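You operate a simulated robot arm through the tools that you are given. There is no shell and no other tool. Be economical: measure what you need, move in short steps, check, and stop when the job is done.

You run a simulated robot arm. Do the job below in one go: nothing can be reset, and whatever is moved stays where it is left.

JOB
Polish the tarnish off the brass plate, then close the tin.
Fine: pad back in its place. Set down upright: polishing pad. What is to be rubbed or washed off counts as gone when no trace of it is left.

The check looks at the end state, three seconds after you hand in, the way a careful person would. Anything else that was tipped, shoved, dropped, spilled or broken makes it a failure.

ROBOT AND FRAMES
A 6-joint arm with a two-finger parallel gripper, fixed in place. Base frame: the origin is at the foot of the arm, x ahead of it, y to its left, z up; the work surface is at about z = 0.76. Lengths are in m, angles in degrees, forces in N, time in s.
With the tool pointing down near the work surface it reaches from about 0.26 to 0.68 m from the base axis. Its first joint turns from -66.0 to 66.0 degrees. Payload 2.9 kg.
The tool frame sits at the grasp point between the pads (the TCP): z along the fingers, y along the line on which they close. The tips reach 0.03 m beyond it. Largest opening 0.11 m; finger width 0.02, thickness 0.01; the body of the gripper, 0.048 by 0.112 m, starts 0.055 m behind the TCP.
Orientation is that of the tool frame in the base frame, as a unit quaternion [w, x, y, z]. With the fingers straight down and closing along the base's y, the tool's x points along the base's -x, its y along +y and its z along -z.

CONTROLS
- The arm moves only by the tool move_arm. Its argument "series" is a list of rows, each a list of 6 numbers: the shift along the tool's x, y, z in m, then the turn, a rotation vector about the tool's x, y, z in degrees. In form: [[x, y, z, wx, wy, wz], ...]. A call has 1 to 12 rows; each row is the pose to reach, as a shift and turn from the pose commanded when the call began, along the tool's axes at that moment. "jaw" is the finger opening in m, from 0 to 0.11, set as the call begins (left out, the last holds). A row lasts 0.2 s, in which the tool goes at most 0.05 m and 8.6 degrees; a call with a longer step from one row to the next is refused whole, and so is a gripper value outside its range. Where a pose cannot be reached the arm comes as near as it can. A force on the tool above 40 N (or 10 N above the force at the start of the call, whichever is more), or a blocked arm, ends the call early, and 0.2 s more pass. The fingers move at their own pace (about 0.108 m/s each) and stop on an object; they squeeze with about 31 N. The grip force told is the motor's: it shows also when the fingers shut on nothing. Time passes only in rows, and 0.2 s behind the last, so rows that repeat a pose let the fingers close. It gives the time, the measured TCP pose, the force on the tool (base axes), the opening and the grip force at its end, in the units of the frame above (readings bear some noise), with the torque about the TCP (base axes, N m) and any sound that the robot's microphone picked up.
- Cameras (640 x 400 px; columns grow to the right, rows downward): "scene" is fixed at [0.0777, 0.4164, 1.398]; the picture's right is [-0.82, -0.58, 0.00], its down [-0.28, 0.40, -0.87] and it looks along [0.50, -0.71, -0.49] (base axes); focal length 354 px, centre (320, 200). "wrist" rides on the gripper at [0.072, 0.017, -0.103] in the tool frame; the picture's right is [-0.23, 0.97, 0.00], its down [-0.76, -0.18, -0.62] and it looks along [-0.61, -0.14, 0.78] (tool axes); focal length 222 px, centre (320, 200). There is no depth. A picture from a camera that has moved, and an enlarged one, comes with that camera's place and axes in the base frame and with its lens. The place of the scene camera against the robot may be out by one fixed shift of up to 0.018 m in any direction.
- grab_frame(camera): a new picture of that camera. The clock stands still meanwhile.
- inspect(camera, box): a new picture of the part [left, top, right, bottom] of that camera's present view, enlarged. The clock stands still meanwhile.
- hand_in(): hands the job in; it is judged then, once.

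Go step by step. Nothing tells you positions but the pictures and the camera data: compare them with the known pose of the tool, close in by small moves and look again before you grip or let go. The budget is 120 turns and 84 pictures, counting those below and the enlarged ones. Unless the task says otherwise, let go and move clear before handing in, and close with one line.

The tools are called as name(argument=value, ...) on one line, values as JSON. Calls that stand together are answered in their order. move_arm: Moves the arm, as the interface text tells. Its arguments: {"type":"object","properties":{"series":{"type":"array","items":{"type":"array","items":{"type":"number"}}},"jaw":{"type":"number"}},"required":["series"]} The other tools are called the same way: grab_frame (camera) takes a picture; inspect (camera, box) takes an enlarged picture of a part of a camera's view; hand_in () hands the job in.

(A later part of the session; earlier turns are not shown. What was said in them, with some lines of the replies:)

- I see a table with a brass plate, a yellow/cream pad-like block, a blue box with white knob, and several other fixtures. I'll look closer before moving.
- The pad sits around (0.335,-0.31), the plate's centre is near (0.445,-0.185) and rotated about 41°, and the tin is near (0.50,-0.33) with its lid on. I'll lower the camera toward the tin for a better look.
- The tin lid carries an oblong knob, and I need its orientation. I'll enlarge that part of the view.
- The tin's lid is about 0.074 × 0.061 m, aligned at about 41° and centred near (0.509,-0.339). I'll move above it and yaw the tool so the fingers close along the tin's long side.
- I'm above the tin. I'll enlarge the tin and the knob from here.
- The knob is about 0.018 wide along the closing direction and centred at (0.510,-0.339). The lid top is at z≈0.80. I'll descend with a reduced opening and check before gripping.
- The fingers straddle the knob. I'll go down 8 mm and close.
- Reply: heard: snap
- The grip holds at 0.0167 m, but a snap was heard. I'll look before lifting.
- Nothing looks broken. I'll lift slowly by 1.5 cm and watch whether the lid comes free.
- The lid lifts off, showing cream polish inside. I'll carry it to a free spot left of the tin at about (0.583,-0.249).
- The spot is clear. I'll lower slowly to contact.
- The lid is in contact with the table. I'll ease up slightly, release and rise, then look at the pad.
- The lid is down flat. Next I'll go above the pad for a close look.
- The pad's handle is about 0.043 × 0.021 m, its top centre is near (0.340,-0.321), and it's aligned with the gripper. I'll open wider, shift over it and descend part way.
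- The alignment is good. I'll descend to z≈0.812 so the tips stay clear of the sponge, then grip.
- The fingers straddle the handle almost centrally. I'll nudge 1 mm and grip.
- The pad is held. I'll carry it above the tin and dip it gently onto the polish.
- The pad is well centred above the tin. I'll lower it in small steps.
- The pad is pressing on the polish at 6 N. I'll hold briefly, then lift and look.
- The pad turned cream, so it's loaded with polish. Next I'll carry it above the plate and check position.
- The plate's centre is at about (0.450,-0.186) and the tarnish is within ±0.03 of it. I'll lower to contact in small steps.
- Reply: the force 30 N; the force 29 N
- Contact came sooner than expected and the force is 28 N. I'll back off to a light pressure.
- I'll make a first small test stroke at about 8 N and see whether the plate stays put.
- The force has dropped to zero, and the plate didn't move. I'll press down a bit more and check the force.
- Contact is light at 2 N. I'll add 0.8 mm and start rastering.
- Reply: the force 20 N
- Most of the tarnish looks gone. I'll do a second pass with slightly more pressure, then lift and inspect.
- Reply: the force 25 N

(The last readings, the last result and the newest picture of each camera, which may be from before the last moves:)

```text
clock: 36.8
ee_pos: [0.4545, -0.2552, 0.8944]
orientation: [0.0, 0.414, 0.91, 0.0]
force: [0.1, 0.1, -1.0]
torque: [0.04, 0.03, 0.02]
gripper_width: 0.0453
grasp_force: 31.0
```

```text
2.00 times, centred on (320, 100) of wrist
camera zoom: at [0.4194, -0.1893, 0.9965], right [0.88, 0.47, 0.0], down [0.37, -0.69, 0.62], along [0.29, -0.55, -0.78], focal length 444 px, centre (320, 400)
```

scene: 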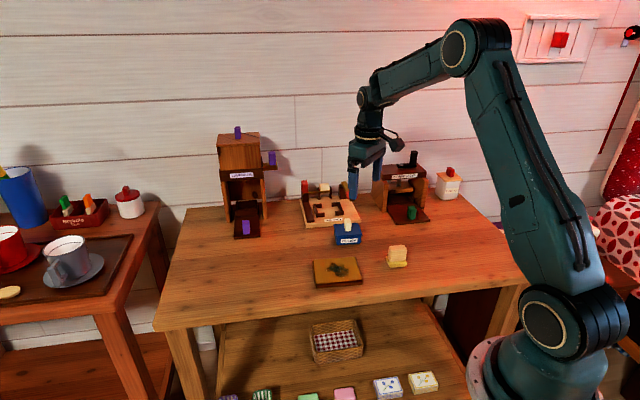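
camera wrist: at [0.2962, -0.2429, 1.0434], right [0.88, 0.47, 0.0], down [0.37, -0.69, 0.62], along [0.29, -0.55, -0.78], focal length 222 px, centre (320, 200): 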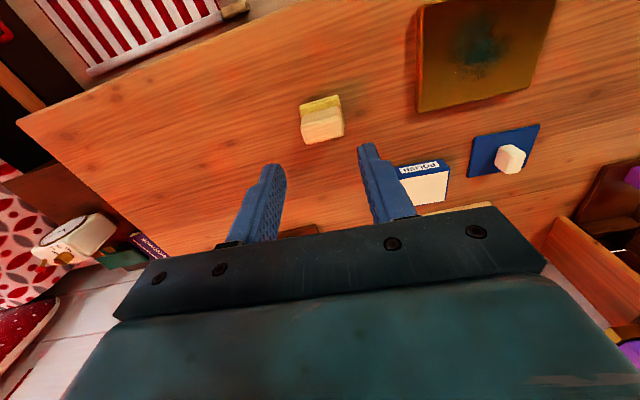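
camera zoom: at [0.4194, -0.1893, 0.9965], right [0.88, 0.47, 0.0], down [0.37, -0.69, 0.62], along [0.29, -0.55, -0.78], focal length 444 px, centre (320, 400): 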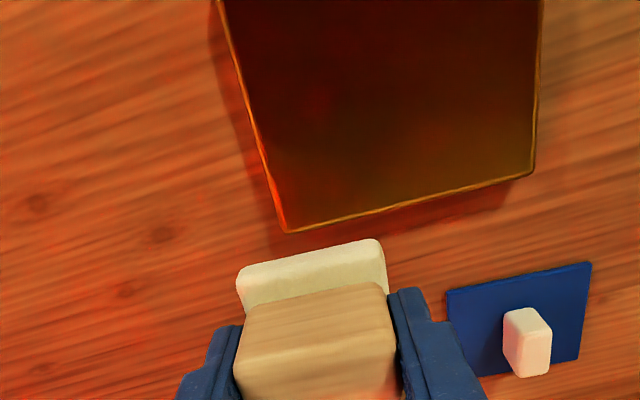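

The plate looks clean, and I take the dark patch to be the gripper's reflection. I'll move above the pad's original place and look at the plate from there.

move_arm(series=[[0.006, -0.033, 0, 0, 0, 0], [0.012, -0.066, 0, 0, 0, 0], [0.018, -0.1, 0, 0, 0, 0], [0.0237, -0.13, 0, 0, 0, 0], [0.0237, -0.13, 0.02, 0, 0, 0], [0.0237, -0.13, 0.04, 0, 0, 0], [0.0237, -0.13, 0.06, 0, 0, 0], [0.0237, -0.13, 0.06, 0, 0, 0]])

inspect(camera="scene", box=[290, 230, 390, 300])

inspect(camera="scene", box=[350, 205, 440, 280])

grab_frame(camera="wrist")

```text
clock: 38.6
ee_pos: [0.3416, -0.324, 0.8357]
orientation: [0.0, 0.414, 0.91, 0.0]
force: [0.2, -0.9, -0.8]
torque: [0.01, 0.0, 0.0]
gripper_width: 0.0451
grasp_force: 31.4
```

```text
5.71 times, centred on (340, 265) of scene
camera zoom: at [0.0777, 0.4164, 1.398], right [-0.82, -0.58, 0.0], down [-0.28, 0.4, -0.87], along [0.5, -0.71, -0.49], focal length 2021 px, centre (206, -171)
```

zoom: 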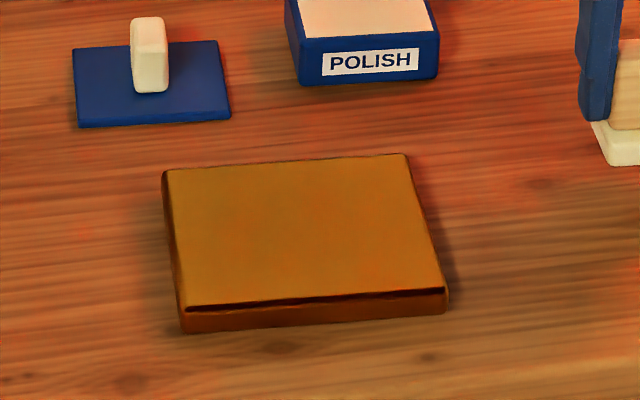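

```text
5.33 times, centred on (395, 242) of scene
camera zoom: at [0.0777, 0.4164, 1.398], right [-0.82, -0.58, 0.0], down [-0.28, 0.4, -0.87], along [0.5, -0.71, -0.49], focal length 1886 px, centre (-80, -27)
```

zoom: 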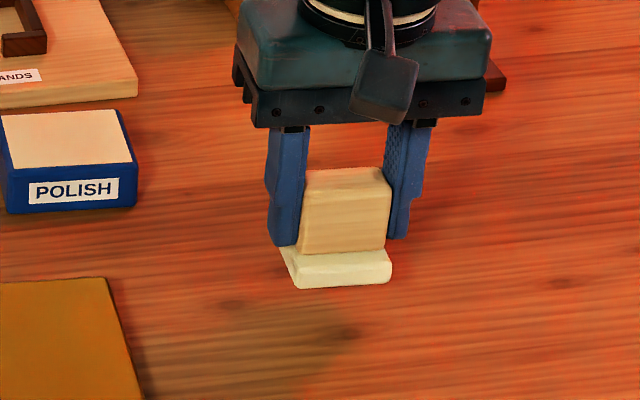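

```text
44 pictures are left
camera wrist: at [0.3067, -0.2579, 0.9375], right [0.88, 0.47, 0.0], down [0.37, -0.69, 0.62], along [0.29, -0.55, -0.78], focal length 222 px, centre (320, 200)
```

wrist: 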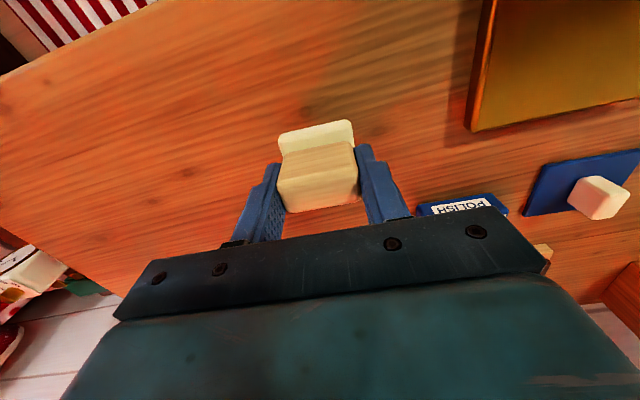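

The plate is spotless and hasn't moved. I'll set the pad back down on its original spot in small steps.

move_arm(series=[[0, 0, 0.01, 0, 0, 0], [0, 0, 0.02, 0, 0, 0], [0, 0, 0.022, 0, 0, 0]])

move_arm(series=[[0, 0, 0.001, 0, 0, 0], [0, 0, 0.002, 0, 0, 0]])

```text
clock: 39.4
ee_pos: [0.3421, -0.323, 0.8147]
orientation: [0.001, 0.415, 0.91, 0.0]
force: [0.1, 0.4, -0.5]
torque: [0.01, -0.01, 0.01]
gripper_width: 0.0452
grasp_force: 30.5
```

```text
clock: 40.0
ee_pos: [0.3435, -0.324, 0.8123]
orientation: [0.001, 0.415, 0.91, 0.0]
force: [0.0, -0.8, -0.3]
torque: [0.03, 0.0, -0.04]
gripper_width: 0.0452
grasp_force: 31.0
```

move_arm(series=[[0, 0, 0.001, 0, 0, 0], [0, 0, 0.0015, 0, 0, 0]])

inspect(camera="scene", box=[370, 235, 420, 275])

```text
clock: 40.6
ee_pos: [0.3433, -0.3238, 0.8103]
orientation: [0.0, 0.415, 0.91, 0.0]
force: [1.2, -0.5, -0.9]
torque: [0.01, 0.01, -0.01]
gripper_width: 0.0451
grasp_force: 31.5
```

```text
10.00 times, centred on (395, 255) of scene
camera zoom: at [0.0777, 0.4164, 1.398], right [-0.82, -0.58, 0.0], down [-0.28, 0.4, -0.87], along [0.5, -0.71, -0.49], focal length 3536 px, centre (-430, -350)
```

zoom: 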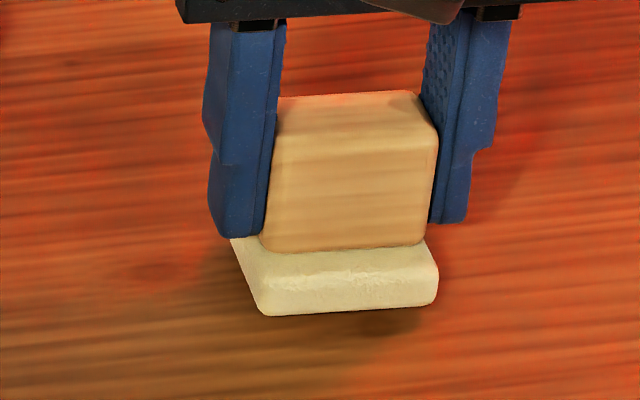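

There's no contact yet. I'll continue in 1 mm steps.

move_arm(series=[[0, 0, 0.001, 0, 0, 0], [0, 0, 0.001, 0, 0, 0]])

move_arm(series=[[0, 0, 0.001, 0, 0, 0], [0, 0, 0.001, 0, 0, 0]])

```text
clock: 41.2
ee_pos: [0.3436, -0.3227, 0.809]
orientation: [0.0, 0.415, 0.91, 0.0]
force: [-0.6, 0.4, 0.3]
torque: [0.0, 0.0, 0.02]
gripper_width: 0.0452
grasp_force: 31.1
```

```text
clock: 41.8
ee_pos: [0.3441, -0.3228, 0.8085]
orientation: [0.0, 0.415, 0.91, 0.001]
force: [0.9, -0.5, -0.4]
torque: [0.03, 0.02, 0.0]
gripper_width: 0.0454
grasp_force: 31.1
```

move_arm(series=[[0, 0, 0.0008, 0, 0, 0], [0, 0, 0.0008, 0, 0, 0]])

inspect(camera="scene", box=[370, 235, 420, 275])

```text
clock: 42.4
ee_pos: [0.3437, -0.3235, 0.8072]
orientation: [0.0, 0.415, 0.91, 0.0]
force: [0.2, 0.0, -0.1]
torque: [-0.02, 0.03, -0.01]
gripper_width: 0.0453
grasp_force: 30.6
```

```text
10.00 times, centred on (395, 255) of scene
camera zoom: at [0.0777, 0.4164, 1.398], right [-0.82, -0.58, 0.0], down [-0.28, 0.4, -0.87], along [0.5, -0.71, -0.49], focal length 3536 px, centre (-430, -350)
```

zoom: 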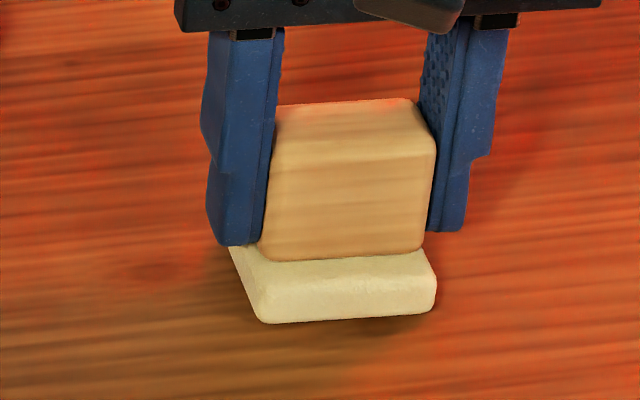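

The pad's image already matches its original place. One more small step should show contact.

move_arm(series=[[0, 0, 0.0008, 0, 0, 0], [0, 0, 0.0008, 0, 0, 0]])

move_arm(series=[[0, 0, 0.0006, 0, 0, 0], [0, 0, 0.0006, 0, 0, 0]])

```text
clock: 43.0
ee_pos: [0.3427, -0.3233, 0.8078]
orientation: [0.0, 0.415, 0.91, 0.0]
force: [0.6, 0.2, 3.9]
torque: [0.09, 0.05, -0.02]
gripper_width: 0.0452
grasp_force: 31.4
```

```text
clock: 43.6
ee_pos: [0.3426, -0.3234, 0.8073]
orientation: [0.0, 0.415, 0.91, 0.0]
force: [-4.0, 3.3, 19.4]
torque: [0.27, 0.28, -0.02]
gripper_width: 0.0451
grasp_force: 31.0
```

Contact is made. I'll ease off, open and rise straight up.

move_arm(series=[[0, 0, -0.001, 0, 0, 0], [0, 0, -0.001, 0, 0, 0]])

move_arm(jaw=0.075, series=[[0, 0, 0, 0, 0, 0], [0, 0, 0, 0, 0, 0], [0, 0, 0, 0, 0, 0], [0, 0, -0.02, 0, 0, 0], [0, 0, -0.06, 0, 0, 0], [0, 0, -0.095, 0, 0, 0]])

inspect(camera="scene", box=[350, 205, 440, 280])

```text
clock: 44.2
ee_pos: [0.3423, -0.3213, 0.8074]
orientation: [0.0, 0.415, 0.91, 0.0]
force: [1.0, -2.4, 5.5]
torque: [-0.05, 0.03, 0.0]
gripper_width: 0.0452
grasp_force: 31.1
```

```text
clock: 45.6
ee_pos: [0.3447, -0.3197, 0.9017]
orientation: [0.0, 0.415, 0.91, 0.001]
force: [-0.5, 0.1, 0.5]
torque: [-0.02, -0.02, -0.01]
gripper_width: 0.0749
grasp_force: 0.0
```

```text
5.33 times, centred on (395, 242) of scene
camera zoom: at [0.0777, 0.4164, 1.398], right [-0.82, -0.58, 0.0], down [-0.28, 0.4, -0.87], along [0.5, -0.71, -0.49], focal length 1886 px, centre (-80, -27)
```

zoom: 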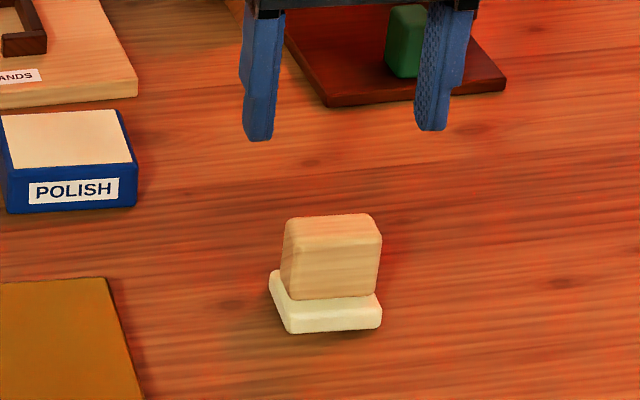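

The pad is upright in its place. Next I'll return to the lid and re-grip its knob at the pose where I released it.

move_arm(jaw=0.05, series=[[-0.0167, 0.0382, -0.01, 0, 0, 0], [-0.0333, 0.0764, -0.01, 0, 0, 0], [-0.05, 0.1146, -0.01, 0, 0, 0], [-0.0667, 0.1529, -0.01, 0, 0, 0], [-0.0833, 0.191, -0.01, 0, 0, 0], [-0.1, 0.2293, -0.01, 0, 0, 0], [-0.1, 0.2293, 0.03, 0, 0, 0], [-0.1, 0.2293, 0.06, 0, 0, 0], [-0.1, 0.2293, 0.082, 0, 0, 0], [-0.1, 0.2293, 0.082, 0, 0, 0]])

inspect(camera="wrist", box=[220, 80, 420, 220])

inspect(camera="scene", box=[280, 190, 380, 265])

```text
clock: 47.8
ee_pos: [0.5809, -0.2474, 0.8204]
orientation: [0.0, 0.414, 0.91, 0.0]
force: [0.3, -0.8, -0.1]
torque: [0.0, -0.01, 0.0]
gripper_width: 0.0499
grasp_force: 0.1
```

```text
2.86 times, centred on (320, 150) of wrist
camera zoom: at [0.5465, -0.1812, 0.9223], right [0.88, 0.47, 0.0], down [0.37, -0.69, 0.62], along [0.29, -0.55, -0.78], focal length 635 px, centre (320, 343)
```

zoom: 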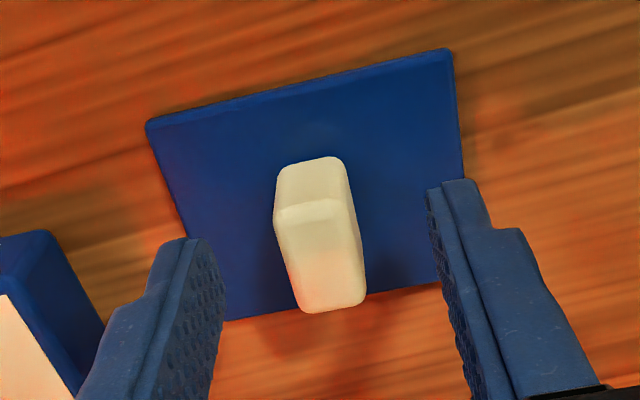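

```text
5.33 times, centred on (330, 228) of scene
camera zoom: at [0.0777, 0.4164, 1.398], right [-0.82, -0.58, 0.0], down [-0.28, 0.4, -0.87], along [0.5, -0.71, -0.49], focal length 1886 px, centre (267, 53)
```

zoom: 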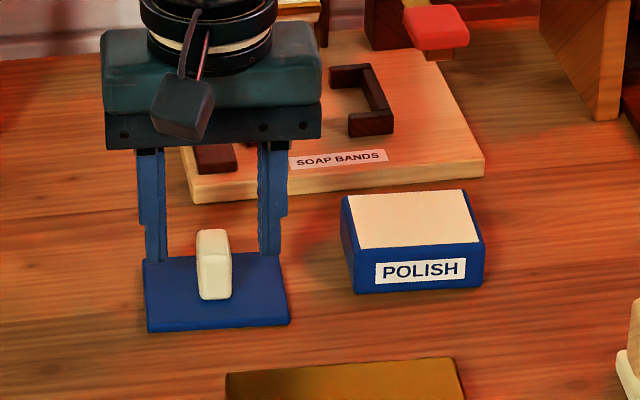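

The knob is centred between the fingers. I'll descend 17 mm, grip and lift.

move_arm(series=[[0, 0, 0.009, 0, 0, 0], [0, 0, 0.0168, 0, 0, 0], [0, 0, 0.0168, 0, 0, 0]])

move_arm(jaw=0.0, series=[[0, 0, 0, 0, 0, 0], [0, 0, 0, 0, 0, 0], [0, 0, 0, 0, 0, 0], [0, 0, -0.01, 0, 0, 0], [0, 0, -0.04, 0, 0, 0], [0, 0, -0.07, 0, 0, 0]])

move_arm(series=[[-0.006, -0.038, 0, 0, 0, 0], [-0.012, -0.076, 0, 0, 0, 0], [-0.019, -0.114, 0, 0, 0, 0], [-0.019, -0.114, 0.015, 0, 0, 0], [-0.019, -0.114, 0.03, 0, 0, 0], [-0.019, -0.114, 0.03, 0, 0, 0]])

inspect(camera="scene", box=[310, 190, 390, 250])

inspect(camera="wrist", box=[220, 50, 420, 210])

```text
clock: 48.6
ee_pos: [0.5821, -0.2483, 0.8042]
orientation: [0.0, 0.414, 0.91, 0.0]
force: [-0.2, 0.1, 0.0]
torque: [0.02, -0.03, 0.03]
gripper_width: 0.0501
grasp_force: 0.1
```

```text
clock: 50.0
ee_pos: [0.5826, -0.2468, 0.8743]
orientation: [0.0, 0.415, 0.91, 0.0]
force: [0.9, 0.0, -1.0]
torque: [0.0, 0.01, 0.02]
gripper_width: 0.0167
grasp_force: 31.4
```

```text
clock: 51.4
ee_pos: [0.508, -0.3374, 0.8429]
orientation: [0.001, 0.414, 0.91, 0.0]
force: [-0.6, 0.0, -0.5]
torque: [0.01, 0.0, -0.02]
gripper_width: 0.0168
grasp_force: 31.1
```

```text
6.67 times, centred on (350, 220) of scene
camera zoom: at [0.0777, 0.4164, 1.398], right [-0.82, -0.58, 0.0], down [-0.28, 0.4, -0.87], along [0.5, -0.71, -0.49], focal length 2358 px, centre (120, 67)
```

zoom: 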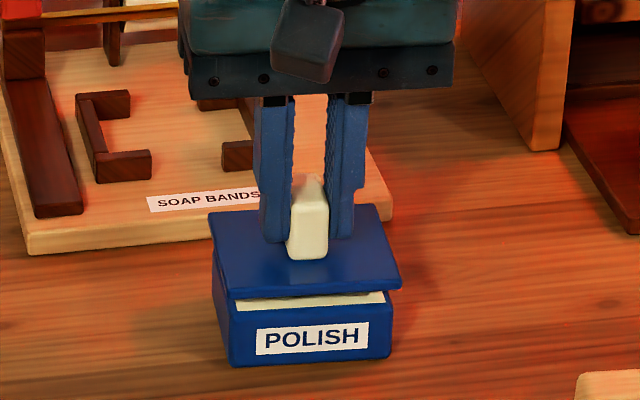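

```text
2.50 times, centred on (320, 130) of wrist
camera zoom: at [0.4731, -0.2708, 0.9456], right [0.88, 0.47, 0.0], down [0.37, -0.69, 0.62], along [0.29, -0.55, -0.78], focal length 555 px, centre (320, 375)
```

zoom: 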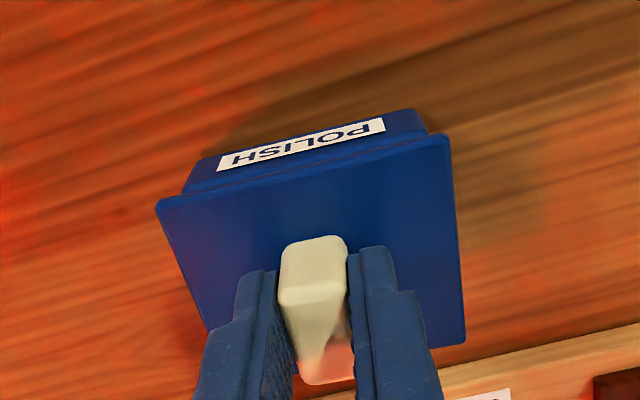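

The lid is aligned above the tin. I'll lower it in small steps.

move_arm(series=[[0, 0, 0.004, 0, 0, 0], [0, 0, 0.008, 0, 0, 0], [0, 0, 0.009, 0, 0, 0]])

move_arm(series=[[0, 0, 0.001, 0, 0, 0], [0, 0, 0.001, 0, 0, 0]])

move_arm(series=[[0, 0, 0.001, 0, 0, 0], [0, 0, 0.001, 0, 0, 0]])

```text
clock: 52.2
ee_pos: [0.5071, -0.3356, 0.8338]
orientation: [0.0, 0.415, 0.91, 0.0]
force: [0.8, -0.4, -0.4]
torque: [-0.01, 0.0, 0.02]
gripper_width: 0.0163
grasp_force: 31.2
```

```text
clock: 52.8
ee_pos: [0.5087, -0.3375, 0.8343]
orientation: [0.001, 0.415, 0.91, 0.0]
force: [-0.8, 0.3, 3.9]
torque: [-0.01, 0.04, -0.03]
gripper_width: 0.0168
grasp_force: 30.9
```

```text
clock: 53.4
ee_pos: [0.5085, -0.3366, 0.8326]
orientation: [0.001, 0.415, 0.91, -0.001]
force: [-3.6, 0.2, 14.5]
torque: [0.05, 0.18, 0.02]
gripper_width: 0.0167
grasp_force: 31.4
```

The lid is seated at 14 N. I'll check the view and push slightly in case it snaps shut.

inspect(camera="scene", box=[330, 205, 380, 245])

move_arm(series=[[0, 0, 0.0008, 0, 0, 0], [0, 0, 0.0008, 0, 0, 0]])

```text
10.00 times, centred on (355, 225) of scene
camera zoom: at [0.0774, 0.4166, 1.3979], right [-0.82, -0.58, 0.0], down [-0.28, 0.4, -0.87], along [0.5, -0.71, -0.49], focal length 3536 px, centre (-30, -50)
```

zoom: 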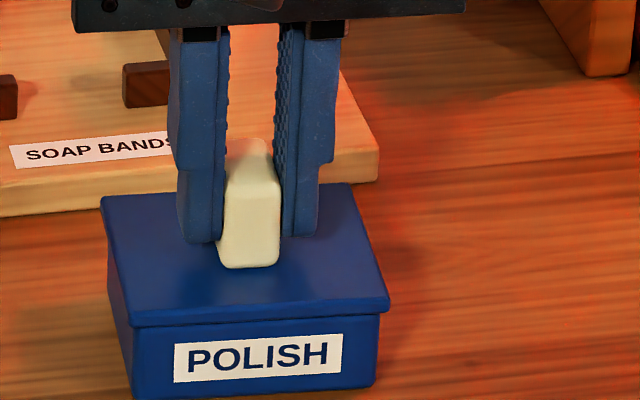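

```text
clock: 54.0
ee_pos: [0.5086, -0.3362, 0.833]
orientation: [0.002, 0.414, 0.91, 0.0]
force: [-1.6, 0.8, 21.9]
torque: [0.09, 0.13, 0.01]
gripper_width: 0.0168
grasp_force: 30.8
```

The lid sits flush like it did originally. I'll ease off, release, rise and review.

move_arm(series=[[0, 0, -0.0015, 0, 0, 0], [0, 0, -0.002, 0, 0, 0]])

move_arm(jaw=0.05, series=[[0, 0, 0, 0, 0, 0], [0, 0, 0, 0, 0, 0], [0, 0, 0, 0, 0, 0], [0, 0, -0.02, 0, 0, 0], [0, 0, -0.06, 0, 0, 0], [0, 0, -0.1, 0, 0, 0], [0, 0, -0.15, 0, 0, 0], [0, 0, -0.2, 0, 0, 0]])

inspect(camera="scene", box=[290, 200, 430, 300])

inspect(camera="scene", box=[200, 115, 480, 290])

grab_frame(camera="wrist")

```text
clock: 54.6
ee_pos: [0.5079, -0.3375, 0.8335]
orientation: [0.001, 0.414, 0.91, -0.001]
force: [4.1, -1.8, 11.8]
torque: [-0.18, -0.17, -0.01]
gripper_width: 0.0167
grasp_force: 31.3
```

```text
clock: 56.4
ee_pos: [0.5088, -0.3354, 1.0325]
orientation: [-0.001, 0.414, 0.91, 0.0]
force: [0.0, 0.0, -0.4]
torque: [0.01, -0.02, 0.01]
gripper_width: 0.0503
grasp_force: 0.0
heard: snap
```

```text
4.00 times, centred on (360, 250) of scene
camera zoom: at [0.0777, 0.4164, 1.398], right [-0.82, -0.58, 0.0], down [-0.28, 0.4, -0.87], along [0.5, -0.71, -0.49], focal length 1415 px, centre (160, 0)
```

zoom: 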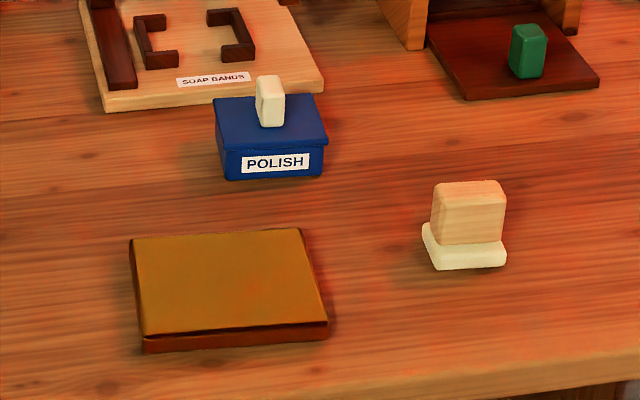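

```text
2.29 times, centred on (340, 202) of scene
camera zoom: at [0.0777, 0.4164, 1.398], right [-0.82, -0.58, 0.0], down [-0.28, 0.4, -0.87], along [0.5, -0.71, -0.49], focal length 808 px, centre (274, 194)
```

zoom: 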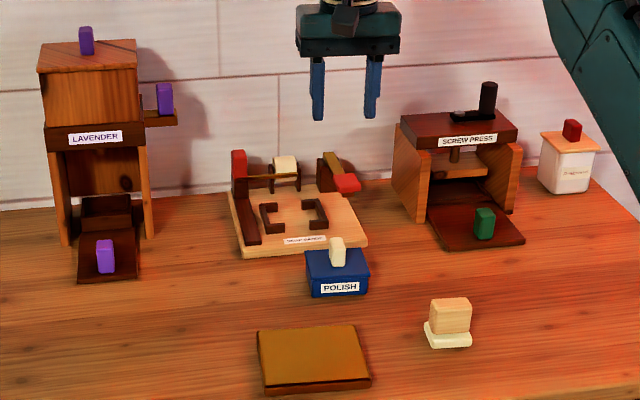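

```text
33 pictures are left
camera wrist: at [0.4734, -0.2699, 1.1343], right [0.88, 0.47, 0.0], down [0.37, -0.69, 0.62], along [0.29, -0.55, -0.78], focal length 222 px, centre (320, 200)
```

wrist: 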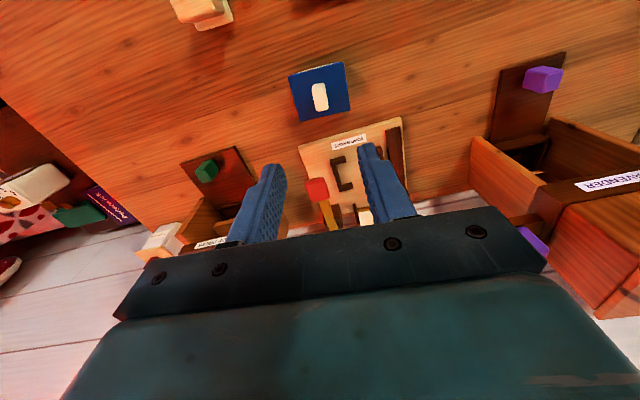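

The plate is spotless, the pad is upright in its place, and the tin's lid has snapped shut. Everything else is where it was and the gripper is clear, so I'll hand in.

hand_in()

```text
The job is handed in.
```

I polished the plate until no tarnish showed, set the pad back upright within about 1 mm of its original spot, and closed the tin.
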